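You operate a simulated robot arm through the tools that you are given. There is no shell and no other tool. Be economical: measure what you need, move in short steps, check, and stop when the job is done.

You run a simulated robot arm. Do the job below in one go: nothing can be reset, and whatever is moved stays where it is left.

TASK
Uncover the poultice, brush it off and seat the cramp in its holes.
Fine: lay the hessian roll on the banker; use the dust brush and put it back. Set down upright: dust brush.
Where things are to end (x, y in the base frame): hessian roll within 0.06 m of [0.55, 0.08].

Only the result counts: the job must be done as asked and must still hold three seconds after the hand-in. Knocking over, shifting, dropping, spilling or breaking anything else fails it.

THE ROBOT
A 7-joint arm with a two-finger parallel gripper, fixed in place. Base frame: the origin is at the foot of the arm, x ahead of it, y to its left, z up; the work surface is at about z = 0.82. Lengths are in m, angles in rad, forces in N, time in s.
With the tool pointing down near the work surface it reaches from about 0.24 to 0.68 m from the base axis. Its first joint turns from -1.152 to 1.152 rad. Payload 2.4 kg.
The tool frame sits at the grasp point between the pads (the TCP): z along the fingers, y along the line on which they close. The tips reach 0.03 m beyond it. The gripper opens to 0.094 m. The fingers are 0.028 m wide and 0.01 m thick; the gripper's body (0.05 by 0.096 m) begins 0.055 m behind the TCP.
Orientation is told as [roll, pitch, yaw] about the base's x, y, z axes, in that order, counted from this pose: with the fingers straight down and closing along the base's y, the tool's x points along the base's -x, its y along +y and its z along -z.

THE INTERFACE
- The arm moves only by the tool arm_command. Its argument "moves" is a list of rows, each an object (a shift or turn left out is 0, a gripper value left out holds the last) with "xyz": the shift along the base's x, y, z in m, a list of three; "delta_rot": the turn, a rotation vector about the base's x, y, z in rad, a list of three; "claw": the opening, from 0 (shut) to 1 (fully open). In form: [{"xyz": [dx, dy, dz], "delta_rot": [wx, wy, wz], "claw": claw}, ...]. A call has 1 to 10 rows; each row shifts and turns the commanded pose from where the row before left it. A row lasts 0.2 s, in which the tool goes at most 0.05 m and 0.15 rad; a call with a longer step from one row to the next is refused whole, and so is a gripper value outside its range. Where a pose cannot be reached the arm comes as near as it can. A force on the tool above 40 N (or 10 N above the force at the start of the call, whichever is more), or a blocked arm, ends the call early, and 0.2 s more pass. Each finger travels about 0.153 m/s and halts on what it meets, pressing with about 24 N; the grip force reading is that of the motor and also rises with nothing between the fingers. The clock runs only during rows and for 0.2 s after the last one: add rows that do not move to give the fingers time. The reply holds the time, the measured pose of the TCP, the force on the tool along the base axes, the opening and the grip force, in the units named above and with some noise, with the torque about the TCP (base axes, N m) and any sound that the robot's microphone picked up, and new pictures: "views" is both (left out), scene, wrist or none.
- Cameras (640 x 400 px; columns grow to the right, rows downward): "scene" is fixed at [0.0135, 0.4542, 1.4561]; the picture's right is [-0.92, -0.39, 0.00], its down [-0.21, 0.49, -0.85] and it looks along [0.33, -0.78, -0.53] (base axes); focal length 330 px, centre (320, 200). "wrist" rides on the gripper at [0.076, 0.014, -0.103] in the tool frame; the picture's right is [-0.18, 0.98, 0.00], its down [-0.75, -0.14, -0.64] and it looks along [-0.63, -0.12, 0.77] (tool axes); focal length 243 px, centre (320, 200). There is no depth. A picture from a camera that has moved, and an enlarged one, comes with that camera's place and axes in the base frame and with its lens. The place of the scene camera against the robot may be out by one fixed shift of up to 0.012 m in any direction.
- close_up(camera, box): a new picture of the part [left, top, right, bottom] of that camera's present view, enlarged. The clock stands still meanwhile.
- sign_off(): hands the job in; it is judged then, once.

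Work in short steps. Places have to be worked out from the pictures, the camera data and where the tool is seen: move nearer, look again, correct. Check each grasp and each placing, and mend what went wrong. You have 120 turns and 200 pictures in all, those below and enlarged ones among them. Open the gripper and draw the arm clear of the work before you hand the job in, unless the task says otherwise; then end with one line.

The tools are called after "Emit:" as a command line: name --argument value ..., lists and objects as JSON in quotes. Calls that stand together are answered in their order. arm_command: Moves the arm, as the interface text tells. Its arguments: {"type":"object","properties":{"moves":{"type":"array","items":{"type":"object","properties":{"xyz":{"type":"array","items":{"type":"number"}},"delta_rot":{"type":"array","items":{"type":"number"}},"claw":{"type":"number"}}}},"views":{"type":"string","enum":["both","scene","wrist","none"]}},"required":["moves"]} The other tools are called the same way: close_up (camera, box) takes an enlarged picture of a part of a camera's view; sign_off () hands the job in.

At the start:

```text
time: 0.0
position: [0.2793, -0.1855, 1.2068]
ee_rot: [0.0, 0.0, 0.0]
force: [-0.4, 0.2, -0.5]
ft_torque: [0.0, 0.0, 0.02]
width: 0.0942
gripper_force: 0.1
```

scene: 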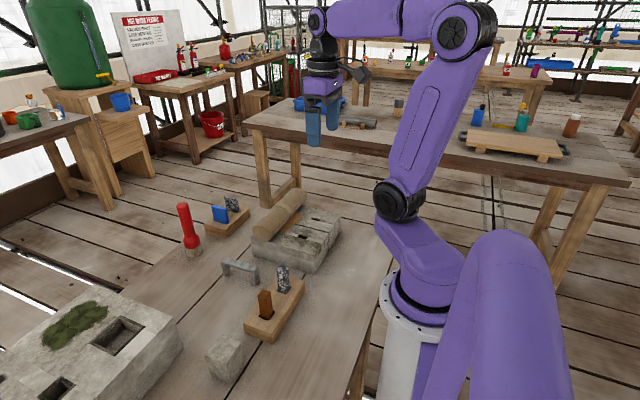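
wrist: 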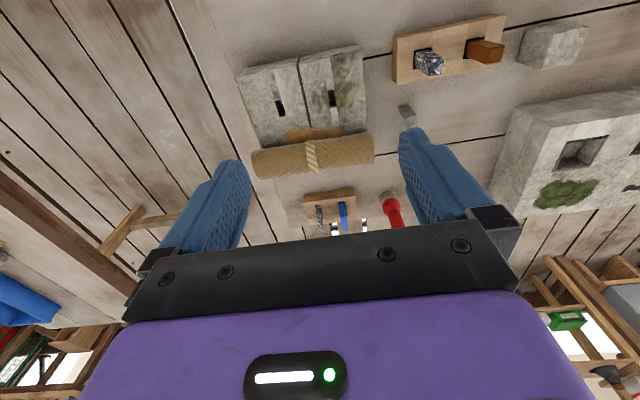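

The pictures show a hessian roll lying on a stone block with slots, a cramp (staple) lying on the table, a red-handled brush, and some tool racks. I'll enlarge them to understand the parts.

Emit:
close_up --camera "scene" --box '[160, 170, 400, 320]'

Emit:
close_up --camera "wrist" --box '[220, 10, 540, 240]'

```text
2.67 times, centred on (280, 245) of scene
camera zoom: at [0.0135, 0.4542, 1.4561], right [-0.92, -0.39, 0.0], down [-0.21, 0.49, -0.85], along [0.33, -0.78, -0.53], focal length 880 px, centre (427, 80)
```

zoom: 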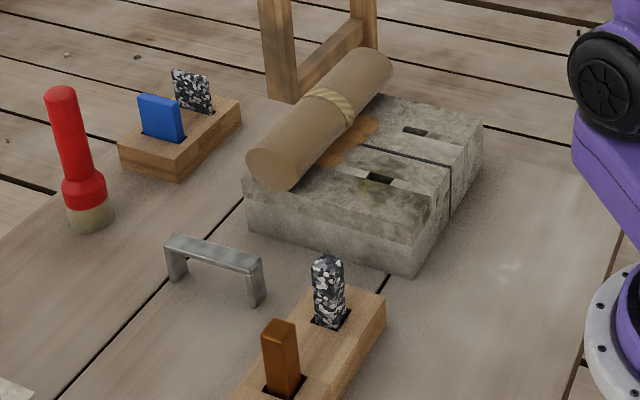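

```text
1.74 times, centred on (380, 125) of wrist
camera zoom: at [0.2021, -0.1715, 1.3107], right [0.18, 0.98, 0.0], down [0.75, -0.14, 0.64], along [0.63, -0.12, -0.77], focal length 422 px, centre (216, 330)
```

zoom: 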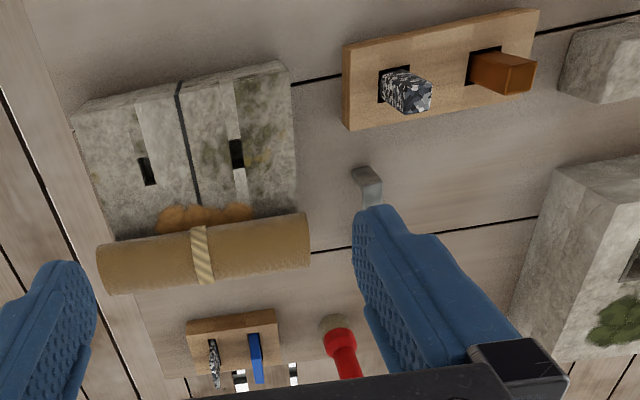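

The stone with the two holes is around x 0.33, y −0.22. The roll lies on it along y at about (0.41, −0.22), the cramp stands along x near (0.45, −0.04), and the brush is near (0.63, −0.065). I'll move above the roll while turning 90° so the fingers close across it.

Emit:
arm_command --moves '[{"xyz": [0.0133, -0.0037, -0.0107], "delta_rot": [0, 0, 0.15], "claw": 1}, {"xyz": [0.0133, -0.0037, -0.0107], "delta_rot": [0, 0, 0.15]}, {"xyz": [0.0133, -0.0037, -0.0107], "delta_rot": [0, 0, 0.15]}, {"xyz": [0.0133, -0.0037, -0.0107], "delta_rot": [0, 0, 0.15]}, {"xyz": [0.0133, -0.0037, -0.0107], "delta_rot": [0, 0, 0.15]}, {"xyz": [0.0133, -0.0037, -0.0107], "delta_rot": [0, 0, 0.15]}, {"xyz": [0.0133, -0.0037, -0.0107], "delta_rot": [0, 0, 0.15]}, {"xyz": [0.0133, -0.0037, -0.0107], "delta_rot": [0, 0, 0.15]}, {"xyz": [0.0133, -0.0037, -0.0107], "delta_rot": [0, 0, 0.15]}, {"xyz": [0.0133, -0.0037, -0.0107], "delta_rot": [0, 0, 0.15]}]'

```text
time: 2.2
position: [0.4112, -0.2215, 1.1011]
ee_rot: [0.0, 0.002, 1.505]
force: [0.3, 0.3, -1.0]
ft_torque: [0.01, -0.02, 0.01]
width: 0.0939
gripper_force: 0.1
camera wrist: at [0.3918, -0.2979, 1.203], right [-0.97, 0.25, 0.0], down [0.19, 0.74, 0.64], along [0.16, 0.62, -0.77], focal length 243 px, centre (320, 200)
```

scene: 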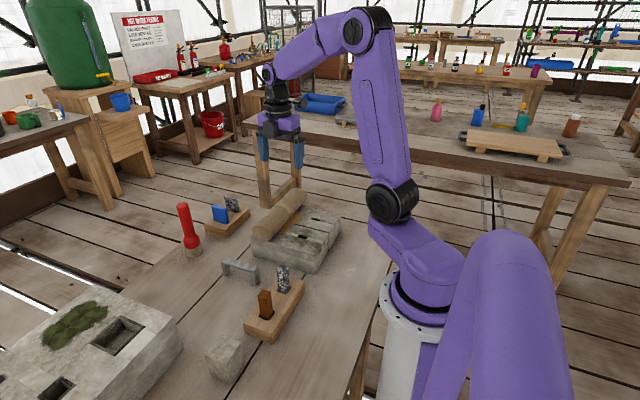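
wrist: 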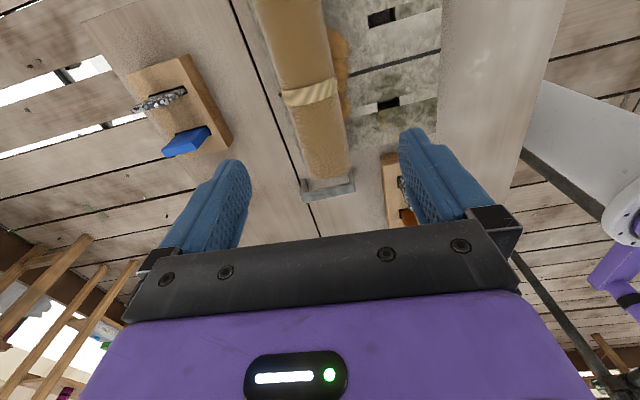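

The roll's centre is about (0.424, −0.221), diameter about 0.06, and the stone top is at about 0.87. I'll correct the alignment and lower to z≈0.98, with the fingertips still above the roll.

Emit:
arm_command --moves '[{"xyz": [0.006, 0, -0.03], "delta_rot": [0, 0, 0.02]}, {"xyz": [0.006, 0, -0.03]}, {"xyz": [0, 0, -0.03]}, {"xyz": [0, 0, -0.03]}]'

Emit:
close_up --camera "scene" --box '[200, 120, 360, 280]'

```text
time: 3.2
position: [0.4257, -0.2216, 0.9805]
ee_rot: [-0.001, 0.0, 1.52]
force: [0.3, -0.1, -0.3]
ft_torque: [-0.01, 0.07, 0.0]
width: 0.0938
gripper_force: 0.2
camera wrist: at [0.4068, -0.2974, 1.0837], right [-0.97, 0.23, 0.0], down [0.18, 0.75, 0.64], along [0.15, 0.62, -0.77], focal length 243 px, centre (320, 200)
```

scene: 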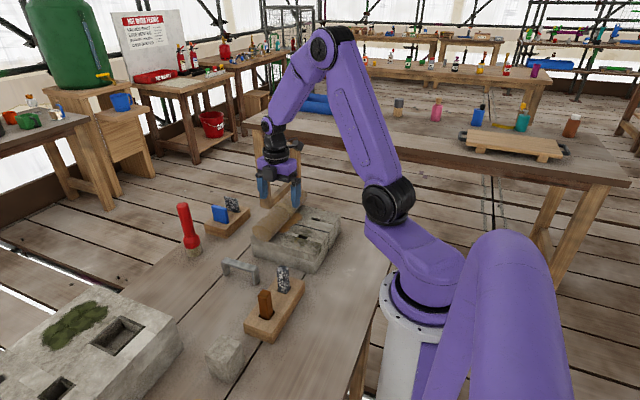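
wrist: 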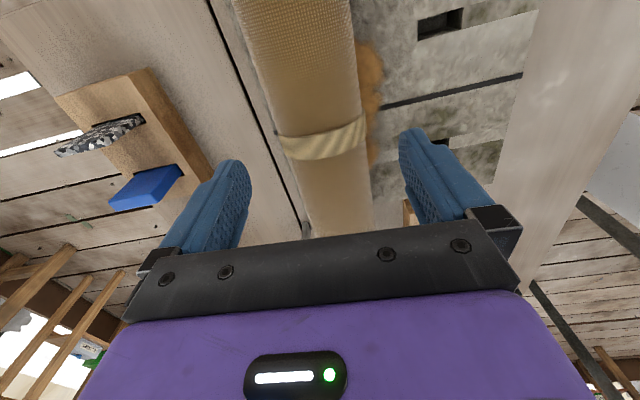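

```text
2.50 times, centred on (280, 200) of scene
camera zoom: at [0.0135, 0.4542, 1.4561], right [-0.92, -0.39, 0.0], down [-0.21, 0.49, -0.85], along [0.33, -0.78, -0.53], focal length 825 px, centre (420, 200)
```

zoom: 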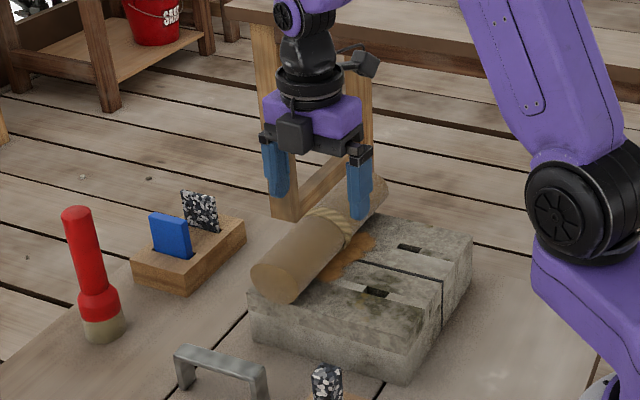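

The fingers straddle the roll evenly, with its centre at x≈0.4245. I'll lower further so the tips stay just above the stone.

Emit:
arm_command --moves '[{"xyz": [-0.001, 0.002, -0.025], "delta_rot": [0, 0, 0.01]}, {"xyz": [0, 0, -0.025]}, {"xyz": [0, 0, -0.015]}, {"xyz": [0, 0, 0]}]'

Emit:
close_up --camera "scene" --box '[200, 120, 360, 280]'

```text
time: 4.0
position: [0.4231, -0.2187, 0.9205]
ee_rot: [0.001, 0.001, 1.528]
force: [-1.9, 2.6, 11.0]
ft_torque: [0.12, 0.65, -0.14]
width: 0.0937
gripper_force: 0.1
stopped in row 4: the force on the tool passed its limit at 57 N (the readings are from after the stop); the commanded pose is now the measured one
camera wrist: at [0.4057, -0.2951, 1.0228], right [-0.97, 0.23, 0.0], down [0.17, 0.75, 0.64], along [0.14, 0.63, -0.77], focal length 243 px, centre (320, 200)
```

scene: 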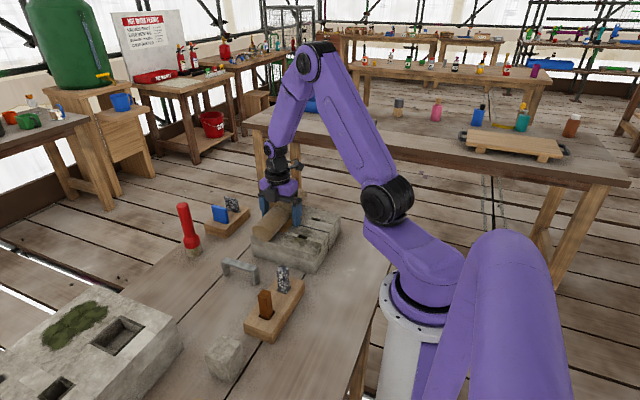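
wrist: 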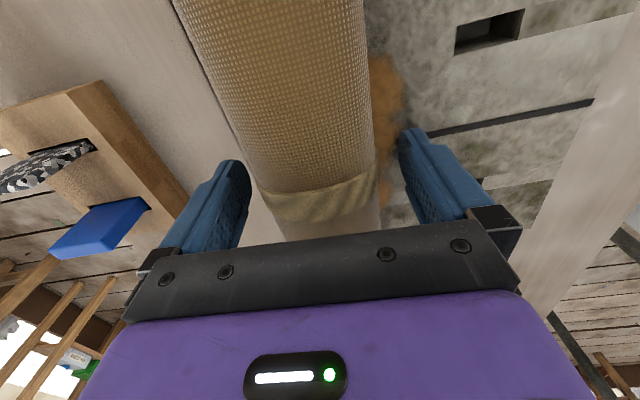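

```text
2.50 times, centred on (280, 200) of scene
camera zoom: at [0.0132, 0.4543, 1.4561], right [-0.92, -0.39, 0.0], down [-0.21, 0.49, -0.85], along [0.33, -0.78, -0.53], focal length 825 px, centre (420, 200)
```

zoom: 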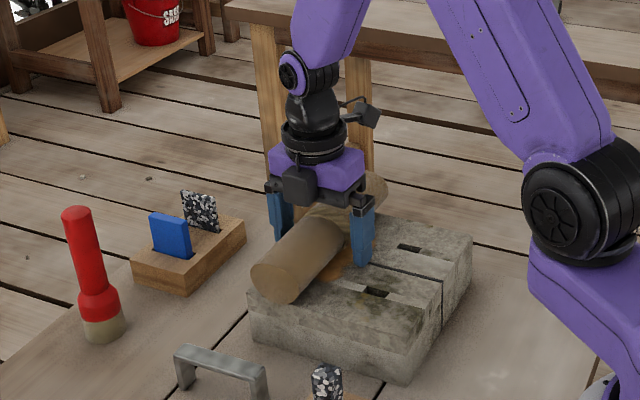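

The inner fingertip touched the stone or poultice at tip z≈0.89, so the top is about there. I'll raise 4 mm and close on the roll.

Emit:
arm_command --moves '[{"xyz": [0, 0, 0.004]}, {"claw": 0.55}, {"claw": 0.4}, {"claw": 0.4}, {"claw": 0.4}]' --views "wrist"

```text
time: 5.2
position: [0.4241, -0.2191, 0.923]
ee_rot: [-0.002, -0.001, 1.527]
force: [0.4, -0.2, 0.4]
ft_torque: [-0.01, 0.02, 0.0]
width: 0.0608
gripper_force: 24.0
camera wrist: at [0.4061, -0.2951, 1.0262], right [-0.97, 0.23, 0.0], down [0.17, 0.75, 0.64], along [0.14, 0.63, -0.77], focal length 243 px, centre (320, 200)
```

wrist: 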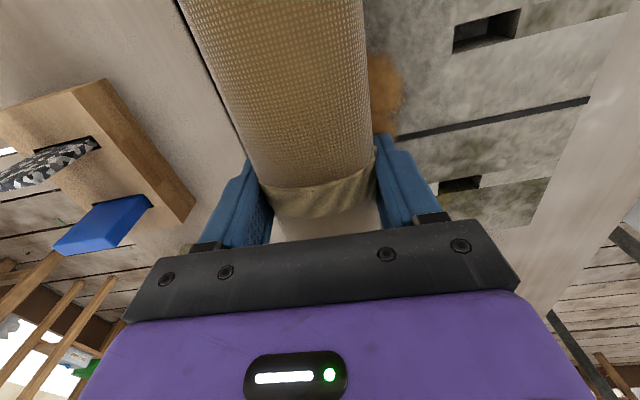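

The roll is held at 0.061 m wide with 24 N. I'll lift it straight up.

Emit:
arm_command --moves '[{"xyz": [0, 0, 0.03]}, {"xyz": [0, 0, 0.04]}, {"xyz": [0, 0, 0.04]}, {"xyz": [0, 0, 0.03]}]'

Emit:
close_up --camera "scene" --box '[200, 120, 360, 280]'

```text
time: 6.2
position: [0.4243, -0.2198, 1.0635]
ee_rot: [0.0, 0.0, 1.529]
force: [-0.2, 0.4, -2.3]
ft_torque: [-0.01, -0.04, -0.03]
width: 0.0606
gripper_force: 24.7
camera wrist: at [0.4063, -0.2961, 1.1658], right [-0.97, 0.22, 0.0], down [0.17, 0.75, 0.64], along [0.14, 0.63, -0.77], focal length 243 px, centre (320, 200)
```

scene: 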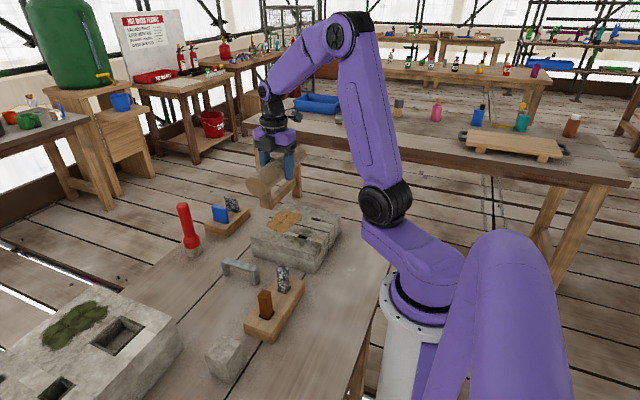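
wrist: 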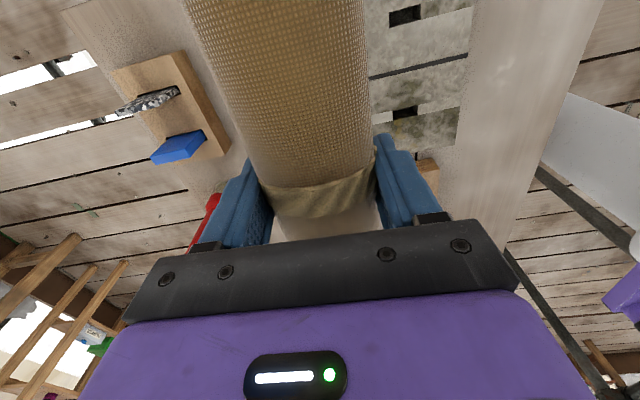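

```text
2.50 times, centred on (280, 200) of scene
camera zoom: at [0.0135, 0.4542, 1.4561], right [-0.92, -0.39, 0.0], down [-0.21, 0.49, -0.85], along [0.33, -0.78, -0.53], focal length 825 px, centre (420, 200)
```

zoom: 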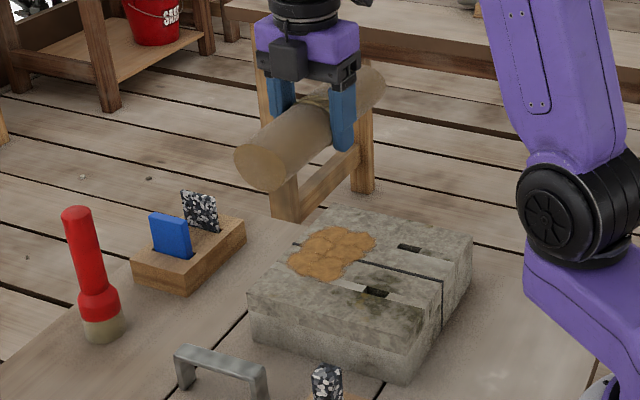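

The poultice is uncovered. I'll carry the roll over the target (0.55, 0.08), turning it to lie along x, clear of the big stone and the cramp.

Emit:
arm_command --moves '[{"xyz": [0.0126, 0.03, 0.004], "delta_rot": [0, 0, -0.15]}, {"xyz": [0.0126, 0.03, 0.004], "delta_rot": [0, 0, -0.15]}, {"xyz": [0.0126, 0.03, 0.004], "delta_rot": [0, 0, -0.15]}, {"xyz": [0.0126, 0.03, 0.004], "delta_rot": [0, 0, -0.15]}, {"xyz": [0.0126, 0.03, 0.004], "delta_rot": [0, 0, -0.15]}, {"xyz": [0.0126, 0.03, 0], "delta_rot": [0, 0, -0.15]}, {"xyz": [0.0126, 0.03, 0], "delta_rot": [0, 0, -0.15]}, {"xyz": [0.0126, 0.03, 0], "delta_rot": [0, 0, -0.15]}, {"xyz": [0.0126, 0.03, 0], "delta_rot": [0, 0, -0.15]}, {"xyz": [0.0126, 0.03, 0], "delta_rot": [0, 0, -0.15]}]'

```text
time: 8.4
position: [0.5496, 0.079, 1.0841]
ee_rot: [-0.003, 0.002, 0.026]
force: [0.5, -0.3, -2.8]
ft_torque: [0.01, -0.01, -0.03]
width: 0.0601
gripper_force: 24.1
camera wrist: at [0.4725, 0.0912, 1.1865], right [0.16, 0.99, 0.0], down [0.76, -0.12, 0.64], along [0.63, -0.1, -0.77], focal length 243 px, centre (320, 200)
```

scene: 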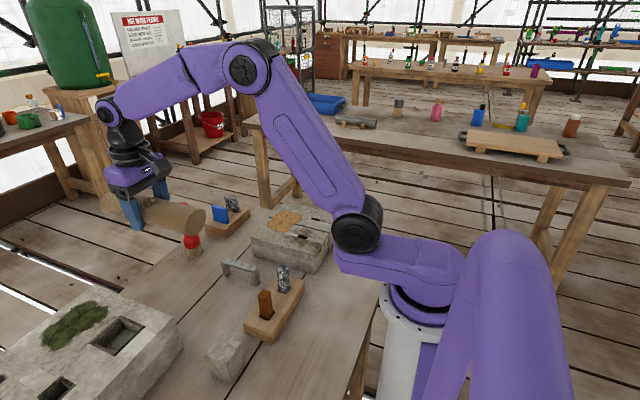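
wrist: 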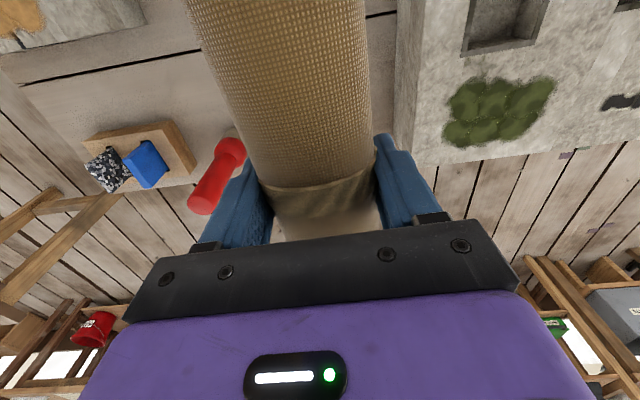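

The roll is level above the target and the stone edge is at y≈0.18, so there's room. I'll lower to just above the bench.

Emit:
arm_command --moves '[{"xyz": [0, 0, -0.05]}, {"xyz": [0, 0, -0.05]}, {"xyz": [0, 0, -0.05]}, {"xyz": [0, 0, -0.05]}, {"xyz": [0, 0, -0.015]}, {"xyz": [0, 0, -0.005]}]'

```text
time: 9.8
position: [0.5495, 0.0806, 0.8628]
ee_rot: [-0.001, -0.001, 0.029]
force: [0.4, 0.2, -2.2]
ft_torque: [0.02, 0.04, -0.01]
width: 0.0601
gripper_force: 24.0
camera wrist: at [0.4727, 0.0917, 0.9658], right [0.15, 0.99, 0.0], down [0.76, -0.12, 0.64], along [0.63, -0.1, -0.77], focal length 243 px, centre (320, 200)
```

scene: 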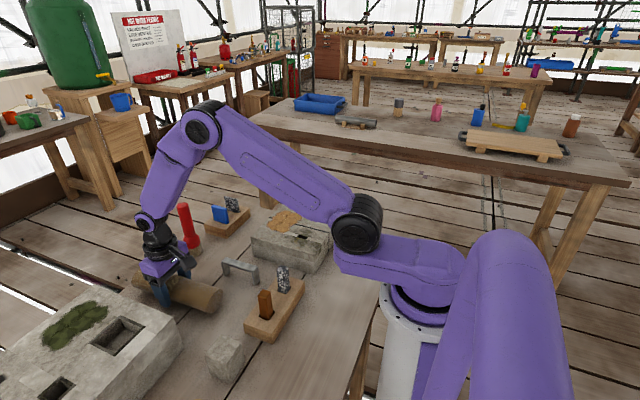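
wrist: 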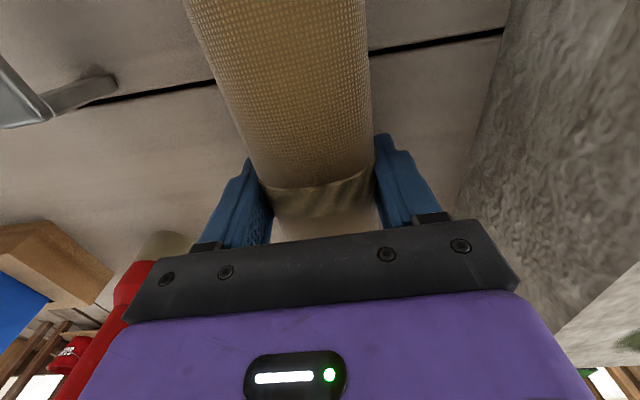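

I'll creep down in millimetre steps until contact shows.

Emit:
arm_command --moves '[{"xyz": [0, 0, -0.003]}, {"xyz": [0, 0, -0.002]}, {"xyz": [0, 0, -0.002]}]' --views "none"

```text
time: 10.6
position: [0.5505, 0.0814, 0.8563]
ee_rot: [0.0, 0.0, 0.031]
force: [0.4, -0.6, -3.1]
ft_torque: [0.0, -0.01, 0.02]
width: 0.0603
gripper_force: 24.4
```

Emit:
arm_command --moves '[{"xyz": [0, 0, -0.0015]}, {"xyz": [0, 0, -0.0015]}]' --views "none"

```text
time: 11.2
position: [0.5497, 0.0806, 0.8536]
ee_rot: [0.0, -0.001, 0.031]
force: [-0.2, -0.3, -1.5]
ft_torque: [0.07, 0.09, 0.01]
width: 0.0601
gripper_force: 23.4
```

The weight reading is starting to drop, so I'll go one more step of 1 mm.

Emit:
arm_command --moves '[{"xyz": [0, 0, -0.001]}, {"xyz": [0, 0, 0]}]' --views "none"

```text
time: 11.8
position: [0.5498, 0.079, 0.8535]
ee_rot: [0.001, 0.0, 0.03]
force: [-11.2, -2.1, 23.3]
ft_torque: [0.07, 0.2, 0.2]
width: 0.0602
gripper_force: 23.9
```

Contact is firm. I'll ease up half a millimetre and open gently.

Emit:
arm_command --moves '[{"xyz": [0, 0, 0.0006]}, {"claw": 0.7}, {"claw": 0.78}, {"claw": 0.78}, {"claw": 0.8}]'

```text
time: 13.0
position: [0.5499, 0.0798, 0.8529]
ee_rot: [0.0, 0.0, 0.031]
force: [0.2, -0.1, 0.1]
ft_torque: [-0.02, -0.01, 0.01]
width: 0.0752
gripper_force: 0.1
camera wrist: at [0.4737, 0.0919, 0.9562], right [0.15, 0.99, 0.0], down [0.76, -0.12, 0.64], along [0.63, -0.1, -0.77], focal length 243 px, centre (320, 200)
```

scene: 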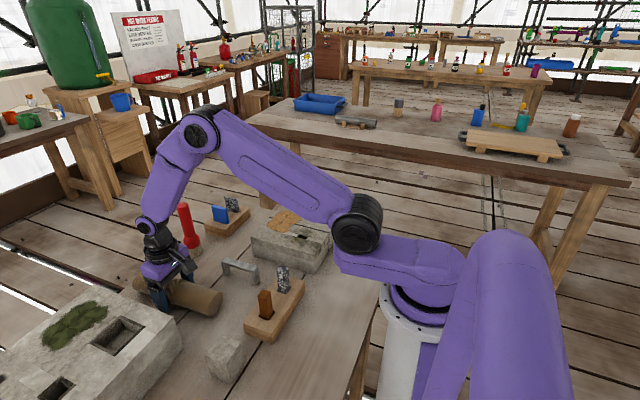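
wrist: 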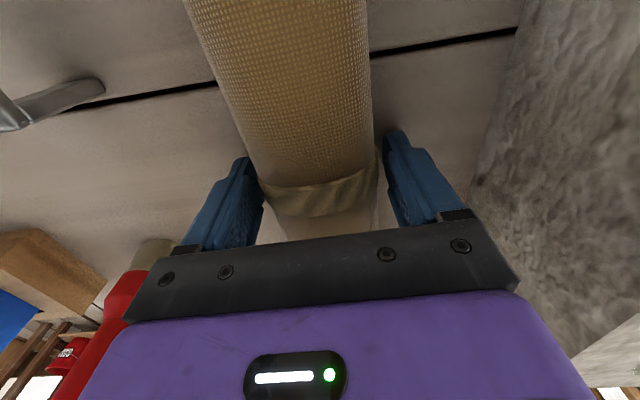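

The roll is resting still between the open fingers. I'll raise straight up, then move to look at the brush.

Emit:
arm_command --moves '[{"xyz": [0, 0, 0.03]}, {"xyz": [0, 0, 0.05], "claw": 1}, {"xyz": [0, 0, 0.05]}, {"xyz": [0, 0, 0.05]}, {"xyz": [0, 0, 0.05]}, {"xyz": [0.0, -0.045, 0.02], "delta_rot": [0, 0, -0.03]}, {"xyz": [0, -0.05, 0]}, {"xyz": [0, -0.05, 0]}]'

Emit:
close_up --camera "scene" --box '[120, 170, 280, 330]'

```text
time: 14.8
position: [0.5518, -0.0626, 1.105]
ee_rot: [0.001, 0.001, -0.001]
force: [0.1, 0.2, 0.1]
ft_torque: [0.06, 0.0, -0.02]
width: 0.0941
gripper_force: 0.2
camera wrist: at [0.4749, -0.0496, 1.208], right [0.18, 0.98, 0.0], down [0.75, -0.14, 0.64], along [0.63, -0.12, -0.77], focal length 243 px, centre (320, 200)
```

scene: 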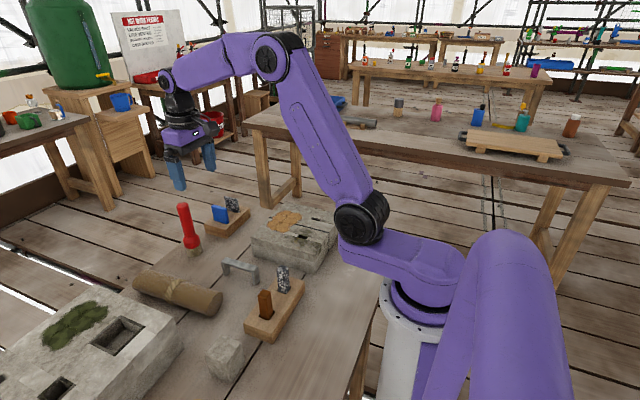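
wrist: 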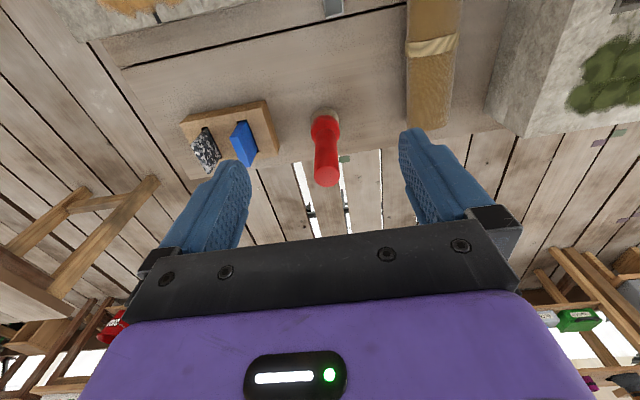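

```text
2.50 times, centred on (200, 250) of scene
camera zoom: at [0.0134, 0.4542, 1.4561], right [-0.92, -0.39, 0.0], down [-0.21, 0.49, -0.85], along [0.33, -0.78, -0.53], focal length 825 px, centre (620, 75)
```

zoom: 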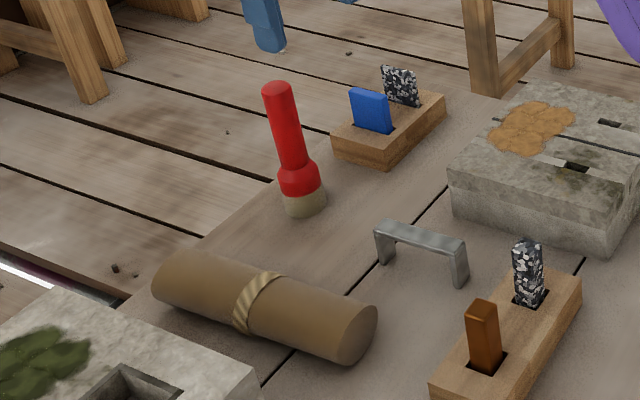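

Triangulating both views puts the handle top at (0.624, −0.0715, 0.989). I'll move above it with the fingers partly closed and lower around the handle.

Emit:
arm_command --moves '[{"xyz": [0.036, -0.0045, -0.02], "claw": 0.75}, {"xyz": [0.036, -0.0045, -0.02]}, {"xyz": [0, 0, -0.02]}, {"xyz": [0, 0, 0]}]'

Emit:
close_up --camera "scene" --box '[120, 130, 280, 290]'

```text
time: 15.8
position: [0.6228, -0.0743, 1.0443]
ee_rot: [0.0, 0.001, 0.0]
force: [0.1, 0.4, -0.4]
ft_torque: [0.01, -0.01, 0.02]
width: 0.0705
gripper_force: 0.1
camera wrist: at [0.5456, -0.0601, 1.1471], right [0.18, 0.98, 0.0], down [0.75, -0.14, 0.64], along [0.63, -0.12, -0.77], focal length 243 px, centre (320, 200)
```

scene: 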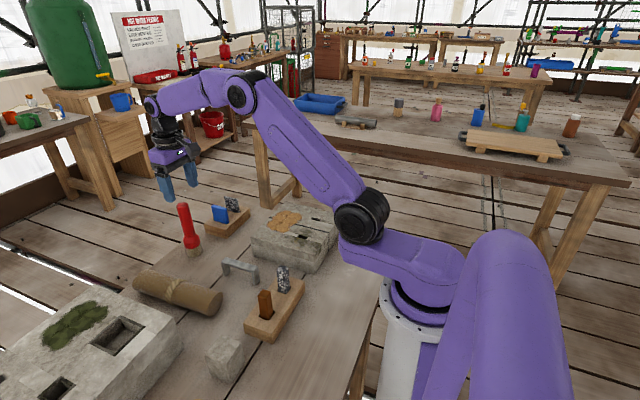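
wrist: 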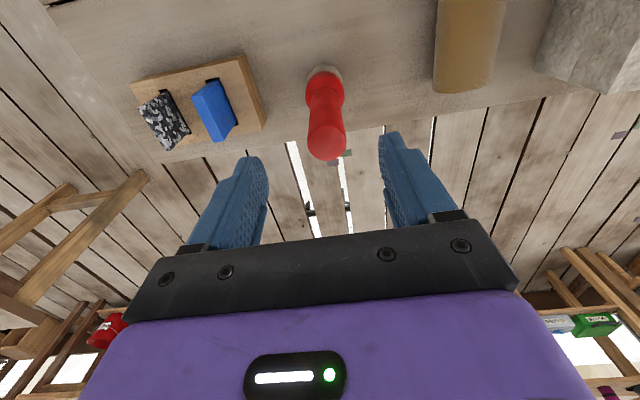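

```text
2.50 times, centred on (200, 210) of scene
camera zoom: at [0.0135, 0.4542, 1.4561], right [-0.92, -0.39, 0.0], down [-0.21, 0.49, -0.85], along [0.33, -0.78, -0.53], focal length 825 px, centre (620, 175)
```

zoom: 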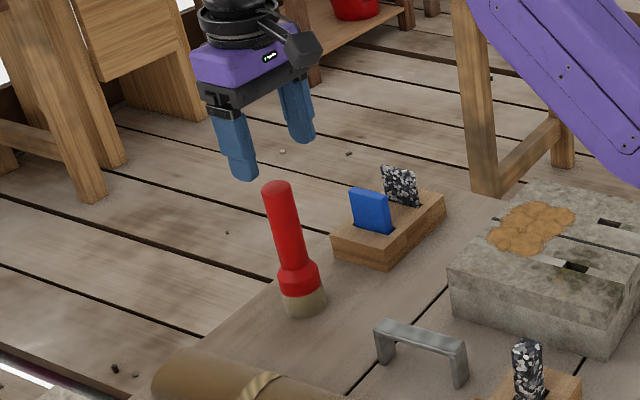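

Recomputed from here, the handle top is at (0.624, −0.071), with diameter about 0.026. I'm lowering to z≈0.945 and closing.

Emit:
arm_command --moves '[{"xyz": [0.001, 0.003, -0.03]}, {"xyz": [0, 0, -0.035]}, {"xyz": [0, 0, -0.034]}, {"xyz": [0, 0, 0]}, {"claw": 0.4}, {"claw": 0.1}, {"claw": 0.1}, {"claw": 0.1}, {"claw": 0.1}]'

Emit:
close_up --camera "scene" --box '[120, 130, 280, 290]'

```text
time: 17.8
position: [0.6227, -0.0693, 0.9454]
ee_rot: [0.001, 0.0, -0.001]
force: [0.0, 0.1, -0.8]
ft_torque: [0.01, 0.02, -0.05]
width: 0.0305
gripper_force: 24.0
camera wrist: at [0.5474, -0.0559, 1.0487], right [0.18, 0.98, 0.0], down [0.75, -0.14, 0.64], along [0.63, -0.12, -0.77], focal length 243 px, centre (320, 200)
```

scene: 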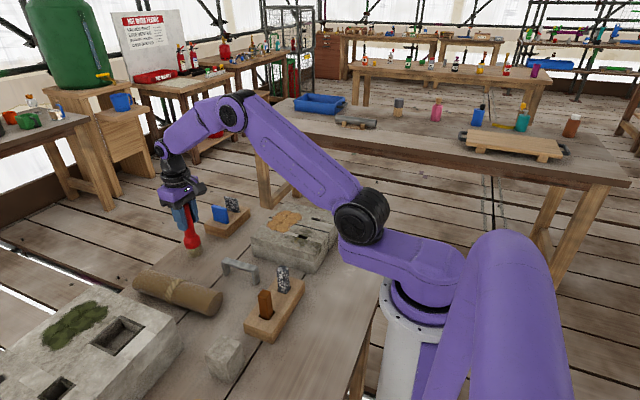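
wrist: 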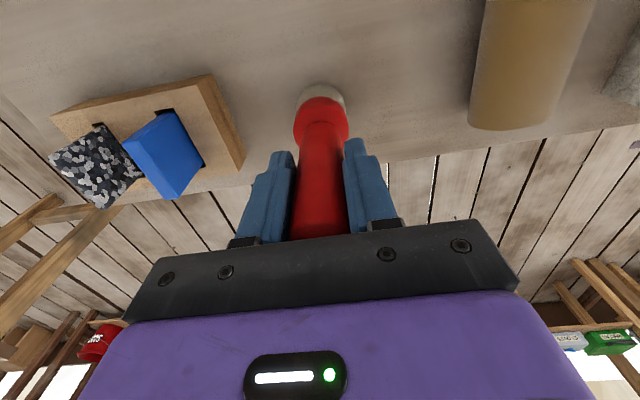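

```text
2.50 times, centred on (200, 210) of scene
camera zoom: at [0.0135, 0.4542, 1.4561], right [-0.92, -0.39, 0.0], down [-0.21, 0.49, -0.85], along [0.33, -0.78, -0.53], focal length 825 px, centre (620, 175)
```

zoom: 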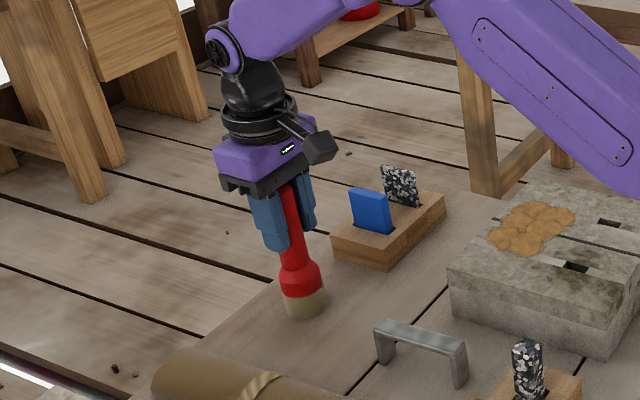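

The brush is held, and its put-back pose is (0.6227, −0.0693, 0.9454), standing. I'll lift it and carry it above the poultice.

Emit:
arm_command --moves '[{"xyz": [0, 0, 0.05]}, {"xyz": [0, 0, 0.05]}, {"xyz": [0, 0, 0.045]}, {"xyz": [-0.034, -0.032, 0]}, {"xyz": [-0.034, -0.032, 0]}, {"xyz": [-0.034, -0.032, 0]}, {"xyz": [-0.034, -0.032, 0]}, {"xyz": [-0.034, -0.032, 0]}, {"xyz": [-0.033, 0, -0.02]}]'

Emit:
close_up --camera "scene" --box '[200, 120, 360, 280]'

```text
time: 19.8
position: [0.4191, -0.2304, 1.0688]
ee_rot: [0.001, 0.002, 0.0]
force: [-0.7, -0.3, -2.4]
ft_torque: [0.02, 0.0, 0.0]
width: 0.0306
gripper_force: 23.8
camera wrist: at [0.343, -0.217, 1.1723], right [0.18, 0.98, 0.0], down [0.75, -0.14, 0.64], along [0.63, -0.12, -0.77], focal length 243 px, centre (320, 200)
```

scene: 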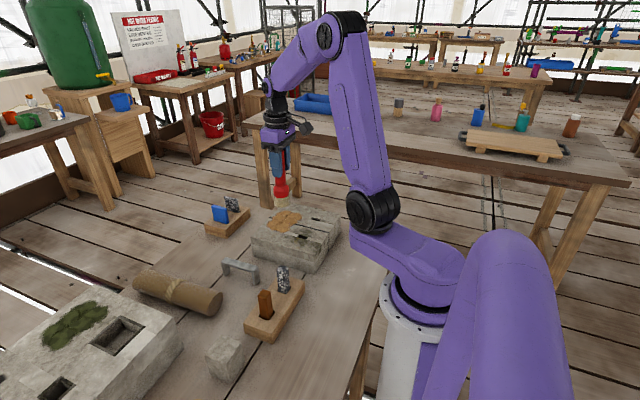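
wrist: 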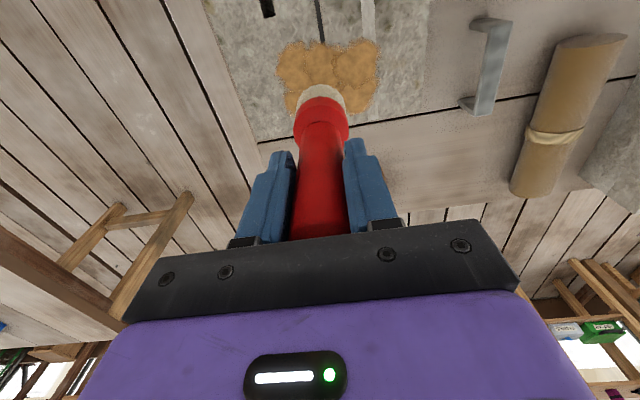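

```text
2.50 times, centred on (280, 200) of scene
camera zoom: at [0.0135, 0.4542, 1.4561], right [-0.92, -0.39, 0.0], down [-0.21, 0.49, -0.85], along [0.33, -0.78, -0.53], focal length 825 px, centre (420, 200)
```

zoom: 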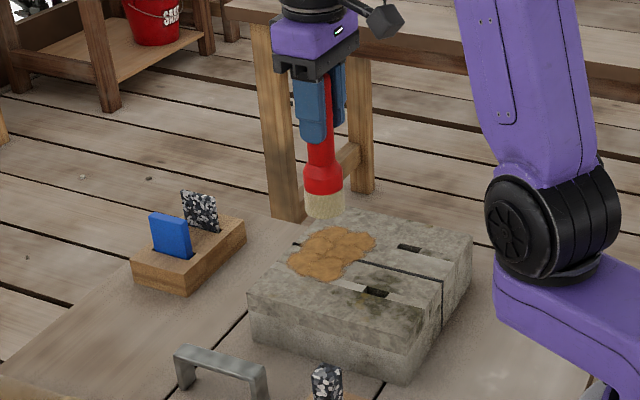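

The poultice spans x 0.378–0.455, y −0.273 to −0.167. I'll lower the bristles at its inner edge until light contact.

Emit:
arm_command --moves '[{"xyz": [-0.026, 0.01, -0.015]}, {"xyz": [0, 0, -0.02]}, {"xyz": [0, 0, -0.01]}, {"xyz": [0, 0, -0.004]}, {"xyz": [0, 0, -0.003]}, {"xyz": [0, 0, -0.002]}]'

Emit:
close_up --camera "scene" --box '[220, 140, 340, 260]'

```text
time: 21.2
position: [0.3952, -0.2195, 1.0148]
ee_rot: [-0.003, -0.003, -0.001]
force: [-0.4, 0.5, 8.9]
ft_torque: [0.12, 0.09, 0.0]
width: 0.0307
gripper_force: 23.9
camera wrist: at [0.318, -0.2063, 1.1183], right [0.18, 0.98, 0.0], down [0.75, -0.14, 0.64], along [0.63, -0.12, -0.77], focal length 243 px, centre (320, 200)
```

scene: 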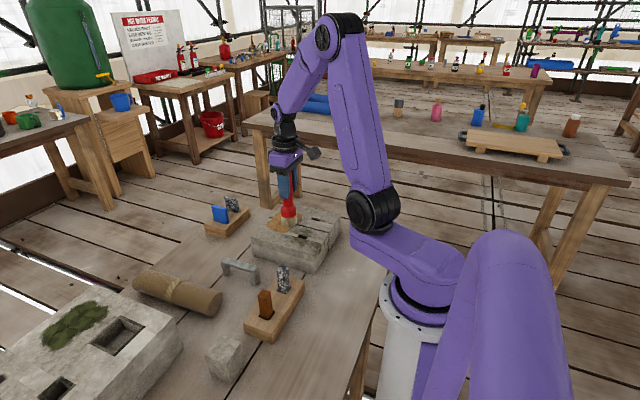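
wrist: 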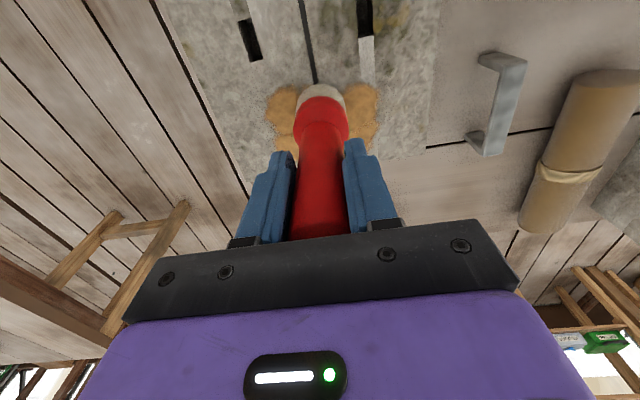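

```text
3.33 times, centred on (280, 200) of scene
camera zoom: at [0.0133, 0.4543, 1.4561], right [-0.92, -0.39, 0.0], down [-0.21, 0.49, -0.85], along [0.33, -0.78, -0.53], focal length 1100 px, centre (453, 200)
```

zoom: 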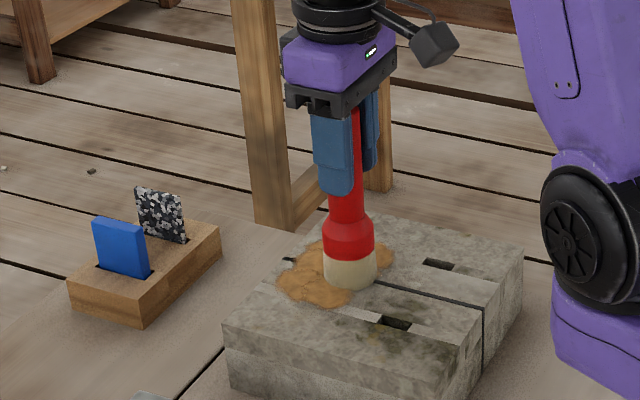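

The bristles are in light contact at about 9 N. I'll sweep a stroke outward along +x.

Emit:
arm_command --moves '[{"xyz": [0.012, 0, 0]}, {"xyz": [0.012, 0, 0]}, {"xyz": [0.012, 0, 0]}, {"xyz": [0.012, 0, 0]}, {"xyz": [0.01, 0, 0]}, {"xyz": [0, 0, 0.015]}]'

Emit:
close_up --camera "scene" --box '[220, 140, 340, 260]'

```text
time: 22.6
position: [0.4526, -0.2202, 1.0306]
ee_rot: [0.0, 0.0, 0.0]
force: [0.1, -0.7, -0.9]
ft_torque: [0.0, 0.02, -0.01]
width: 0.0295
gripper_force: 23.5
camera wrist: at [0.3758, -0.2062, 1.1336], right [0.18, 0.98, 0.0], down [0.75, -0.14, 0.64], along [0.63, -0.12, -0.77], focal length 243 px, centre (320, 200)
```

scene: 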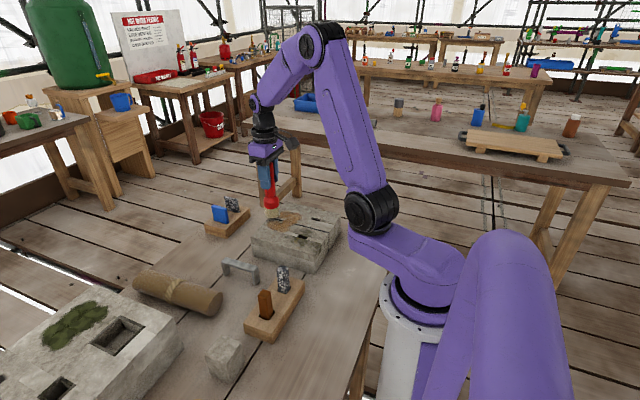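
wrist: 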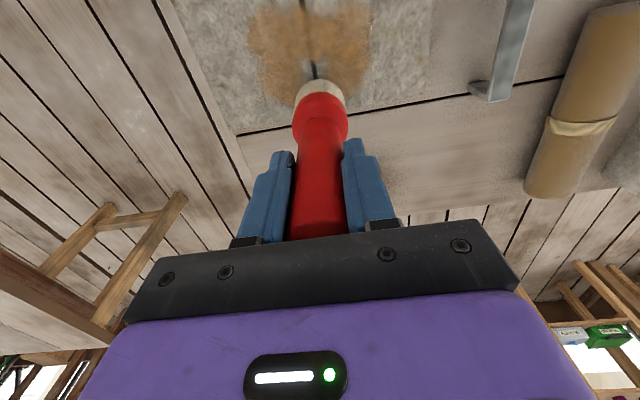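

```text
3.33 times, centred on (280, 200) of scene
camera zoom: at [0.0135, 0.4542, 1.4561], right [-0.92, -0.39, 0.0], down [-0.21, 0.49, -0.85], along [0.33, -0.78, -0.53], focal length 1100 px, centre (453, 200)
```

zoom: 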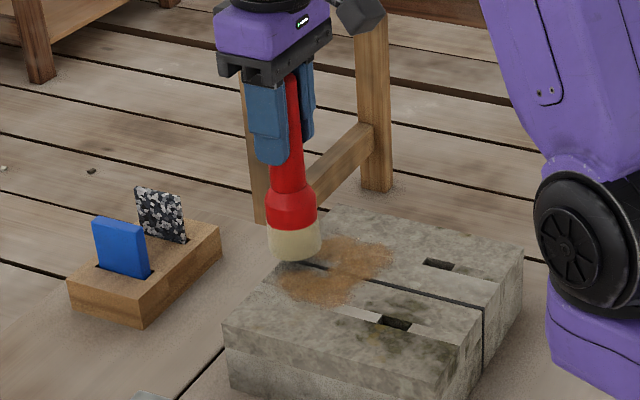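

The poultice is fading in the stroke. Next is a stroke in the lane at y≈−0.25, lowered at the inner edge.

Emit:
arm_command --moves '[{"xyz": [-0.03, -0.015, 0]}, {"xyz": [-0.032, -0.015, 0]}, {"xyz": [0, 0, -0.011]}, {"xyz": [0, 0, -0.004]}, {"xyz": [0.013, 0, 0]}, {"xyz": [0.013, 0, 0]}, {"xyz": [0.013, 0, 0]}, {"xyz": [0.013, 0, 0]}, {"xyz": [0.012, 0, 0]}, {"xyz": [0, 0, 0.015]}]'

Emit:
close_up --camera "scene" --box '[220, 140, 340, 260]'

```text
time: 24.8
position: [0.455, -0.2503, 1.0306]
ee_rot: [0.0, 0.001, -0.001]
force: [-0.4, -0.3, -1.7]
ft_torque: [0.02, -0.01, 0.0]
width: 0.0295
gripper_force: 24.1
camera wrist: at [0.3781, -0.2365, 1.1332], right [0.18, 0.98, 0.0], down [0.75, -0.14, 0.64], along [0.63, -0.12, -0.77], focal length 243 px, centre (320, 200)
```

scene: 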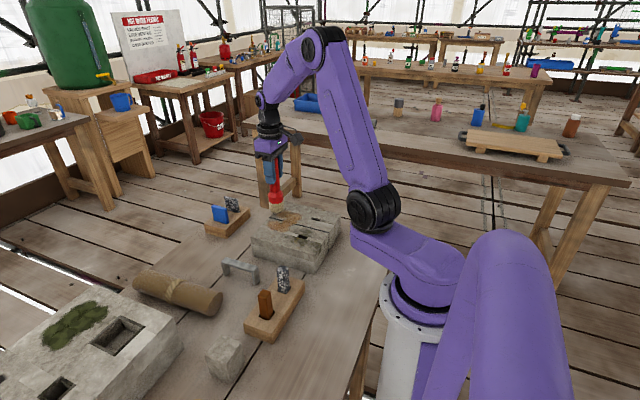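
wrist: 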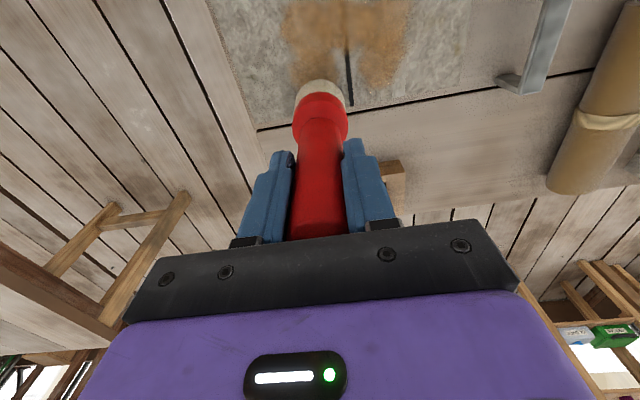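

```text
3.33 times, centred on (280, 200) of scene
camera zoom: at [0.0135, 0.4542, 1.4561], right [-0.92, -0.39, 0.0], down [-0.21, 0.49, -0.85], along [0.33, -0.78, -0.53], focal length 1100 px, centre (453, 200)
```

zoom: 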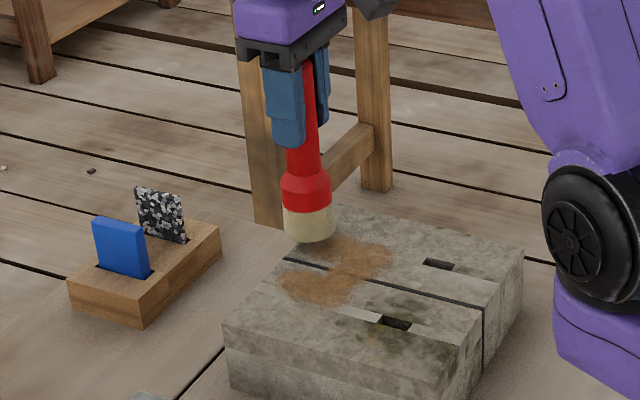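

Some brown remains. Now the lane at y≈−0.187, slightly lower, checking the force mid-stroke.

Emit:
arm_command --moves '[{"xyz": [-0.033, 0.03, 0]}, {"xyz": [-0.033, 0.033, 0]}, {"xyz": [0, 0, -0.012]}, {"xyz": [0, 0, -0.005]}, {"xyz": [0.013, 0, 0]}, {"xyz": [0.013, 0, 0]}]' --views "none"

```text
time: 26.2
position: [0.4133, -0.1875, 1.0128]
ee_rot: [-0.001, 0.0, -0.002]
force: [-6.1, -1.6, 14.6]
ft_torque: [-0.1, 0.55, -0.03]
width: 0.0292
gripper_force: 24.0
```

Contact is good at about 15 N. I'll finish the stroke, then repeat on the lane at y −0.215.

Emit:
arm_command --moves '[{"xyz": [0.013, 0, 0]}, {"xyz": [0.013, 0, 0]}, {"xyz": [0.011, 0, 0]}, {"xyz": [0, 0, 0.012]}, {"xyz": [-0.035, -0.02, 0]}, {"xyz": [-0.034, -0.02, 0]}, {"xyz": [0, 0, -0.012]}, {"xyz": [0.013, 0, 0]}, {"xyz": [0.013, 0, 0]}, {"xyz": [0.013, 0, 0]}]'

Emit:
close_up --camera "scene" --box '[220, 140, 340, 260]'

```text
time: 28.4
position: [0.4209, -0.228, 1.0135]
ee_rot: [0.0, 0.0, -0.001]
force: [-0.7, -0.8, -1.1]
ft_torque: [-0.01, -0.01, -0.03]
width: 0.0291
gripper_force: 24.3
camera wrist: at [0.3446, -0.2137, 1.117], right [0.18, 0.98, 0.0], down [0.75, -0.14, 0.64], along [0.63, -0.12, -0.77], focal length 243 px, centre (320, 200)
```

scene: 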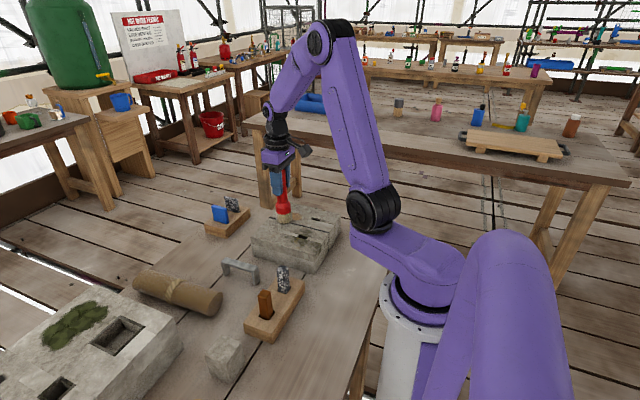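
wrist: 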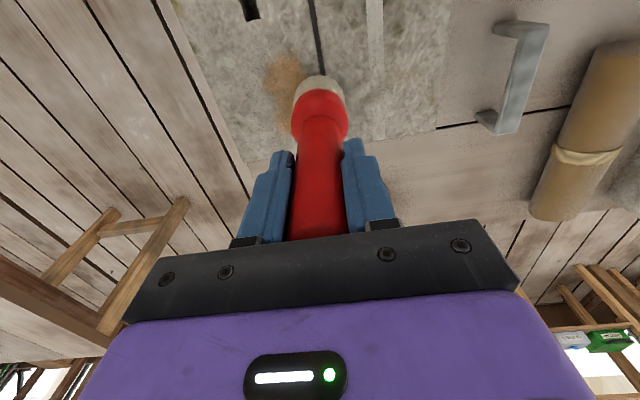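

```text
3.33 times, centred on (280, 200) of scene
camera zoom: at [0.0135, 0.4542, 1.4561], right [-0.92, -0.39, 0.0], down [-0.21, 0.49, -0.85], along [0.33, -0.78, -0.53], focal length 1100 px, centre (453, 200)
```

zoom: 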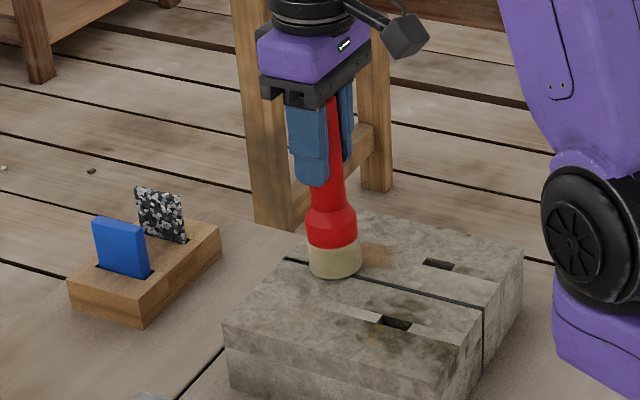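

Only the patch near y≈−0.25 remains. I'll sweep that lane again, a little lower.

Emit:
arm_command --moves '[{"xyz": [0, 0, 0.01]}, {"xyz": [-0.038, -0.024, 0]}, {"xyz": [0, 0, -0.01]}, {"xyz": [0, 0, -0.002]}, {"xyz": [0.013, 0, 0]}, {"xyz": [0.013, 0, 0]}]' --views "none"

```text
time: 29.8
position: [0.4086, -0.2509, 1.0125]
ee_rot: [-0.001, 0.0, 0.0]
force: [-3.0, -0.6, 7.3]
ft_torque: [-0.11, 0.28, -0.01]
width: 0.0294
gripper_force: 24.0
```

The brush is in contact. I'll finish this stroke and repeat it once near y −0.262.

Emit:
arm_command --moves '[{"xyz": [0.013, 0, 0]}, {"xyz": [0.013, 0, 0]}, {"xyz": [0.012, 0, 0]}, {"xyz": [0, 0, 0.012]}, {"xyz": [-0.035, -0.006, 0]}, {"xyz": [-0.034, -0.006, 0]}, {"xyz": [0, 0, -0.0125]}, {"xyz": [0.013, 0, 0]}, {"xyz": [0.013, 0, 0]}, {"xyz": [0.013, 0, 0]}]' --views "none"

Emit:
arm_command --moves '[{"xyz": [0.013, 0, 0]}, {"xyz": [0.012, 0, 0]}, {"xyz": [0, 0, 0.03]}, {"xyz": [0, 0, 0.04]}, {"xyz": [0, 0, 0.02]}]'

Emit:
close_up --camera "scene" --box '[220, 140, 340, 260]'

```text
time: 32.0
position: [0.4171, -0.2628, 1.0104]
ee_rot: [-0.001, 0.0, -0.002]
force: [-0.4, -0.2, -1.8]
ft_torque: [-0.01, 0.0, 0.06]
width: 0.0294
gripper_force: 24.1
```

```text
time: 33.2
position: [0.4412, -0.2632, 1.1028]
ee_rot: [0.002, 0.0, -0.001]
force: [-0.1, -0.8, -2.1]
ft_torque: [-0.02, -0.03, -0.01]
width: 0.0295
gripper_force: 24.2
camera wrist: at [0.3644, -0.2475, 1.2054], right [0.18, 0.98, 0.0], down [0.75, -0.14, 0.64], along [0.63, -0.12, -0.77], focal length 243 px, centre (320, 200)
```

scene: 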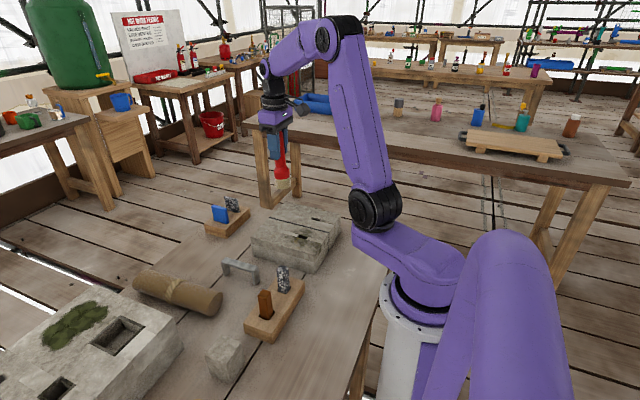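
wrist: 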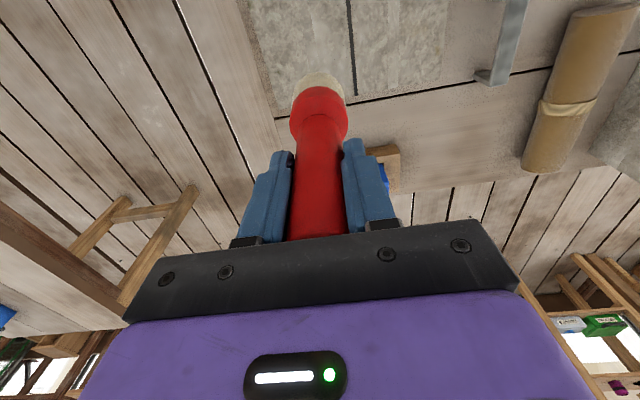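

```text
3.33 times, centred on (280, 200) of scene
camera zoom: at [0.0135, 0.4542, 1.4561], right [-0.92, -0.39, 0.0], down [-0.21, 0.49, -0.85], along [0.33, -0.78, -0.53], focal length 1100 px, centre (453, 200)
```

zoom: 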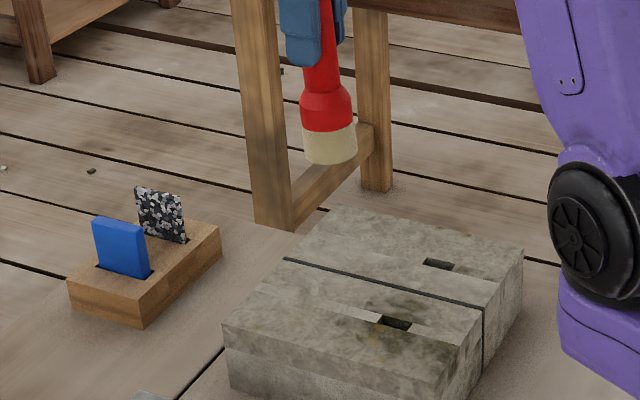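

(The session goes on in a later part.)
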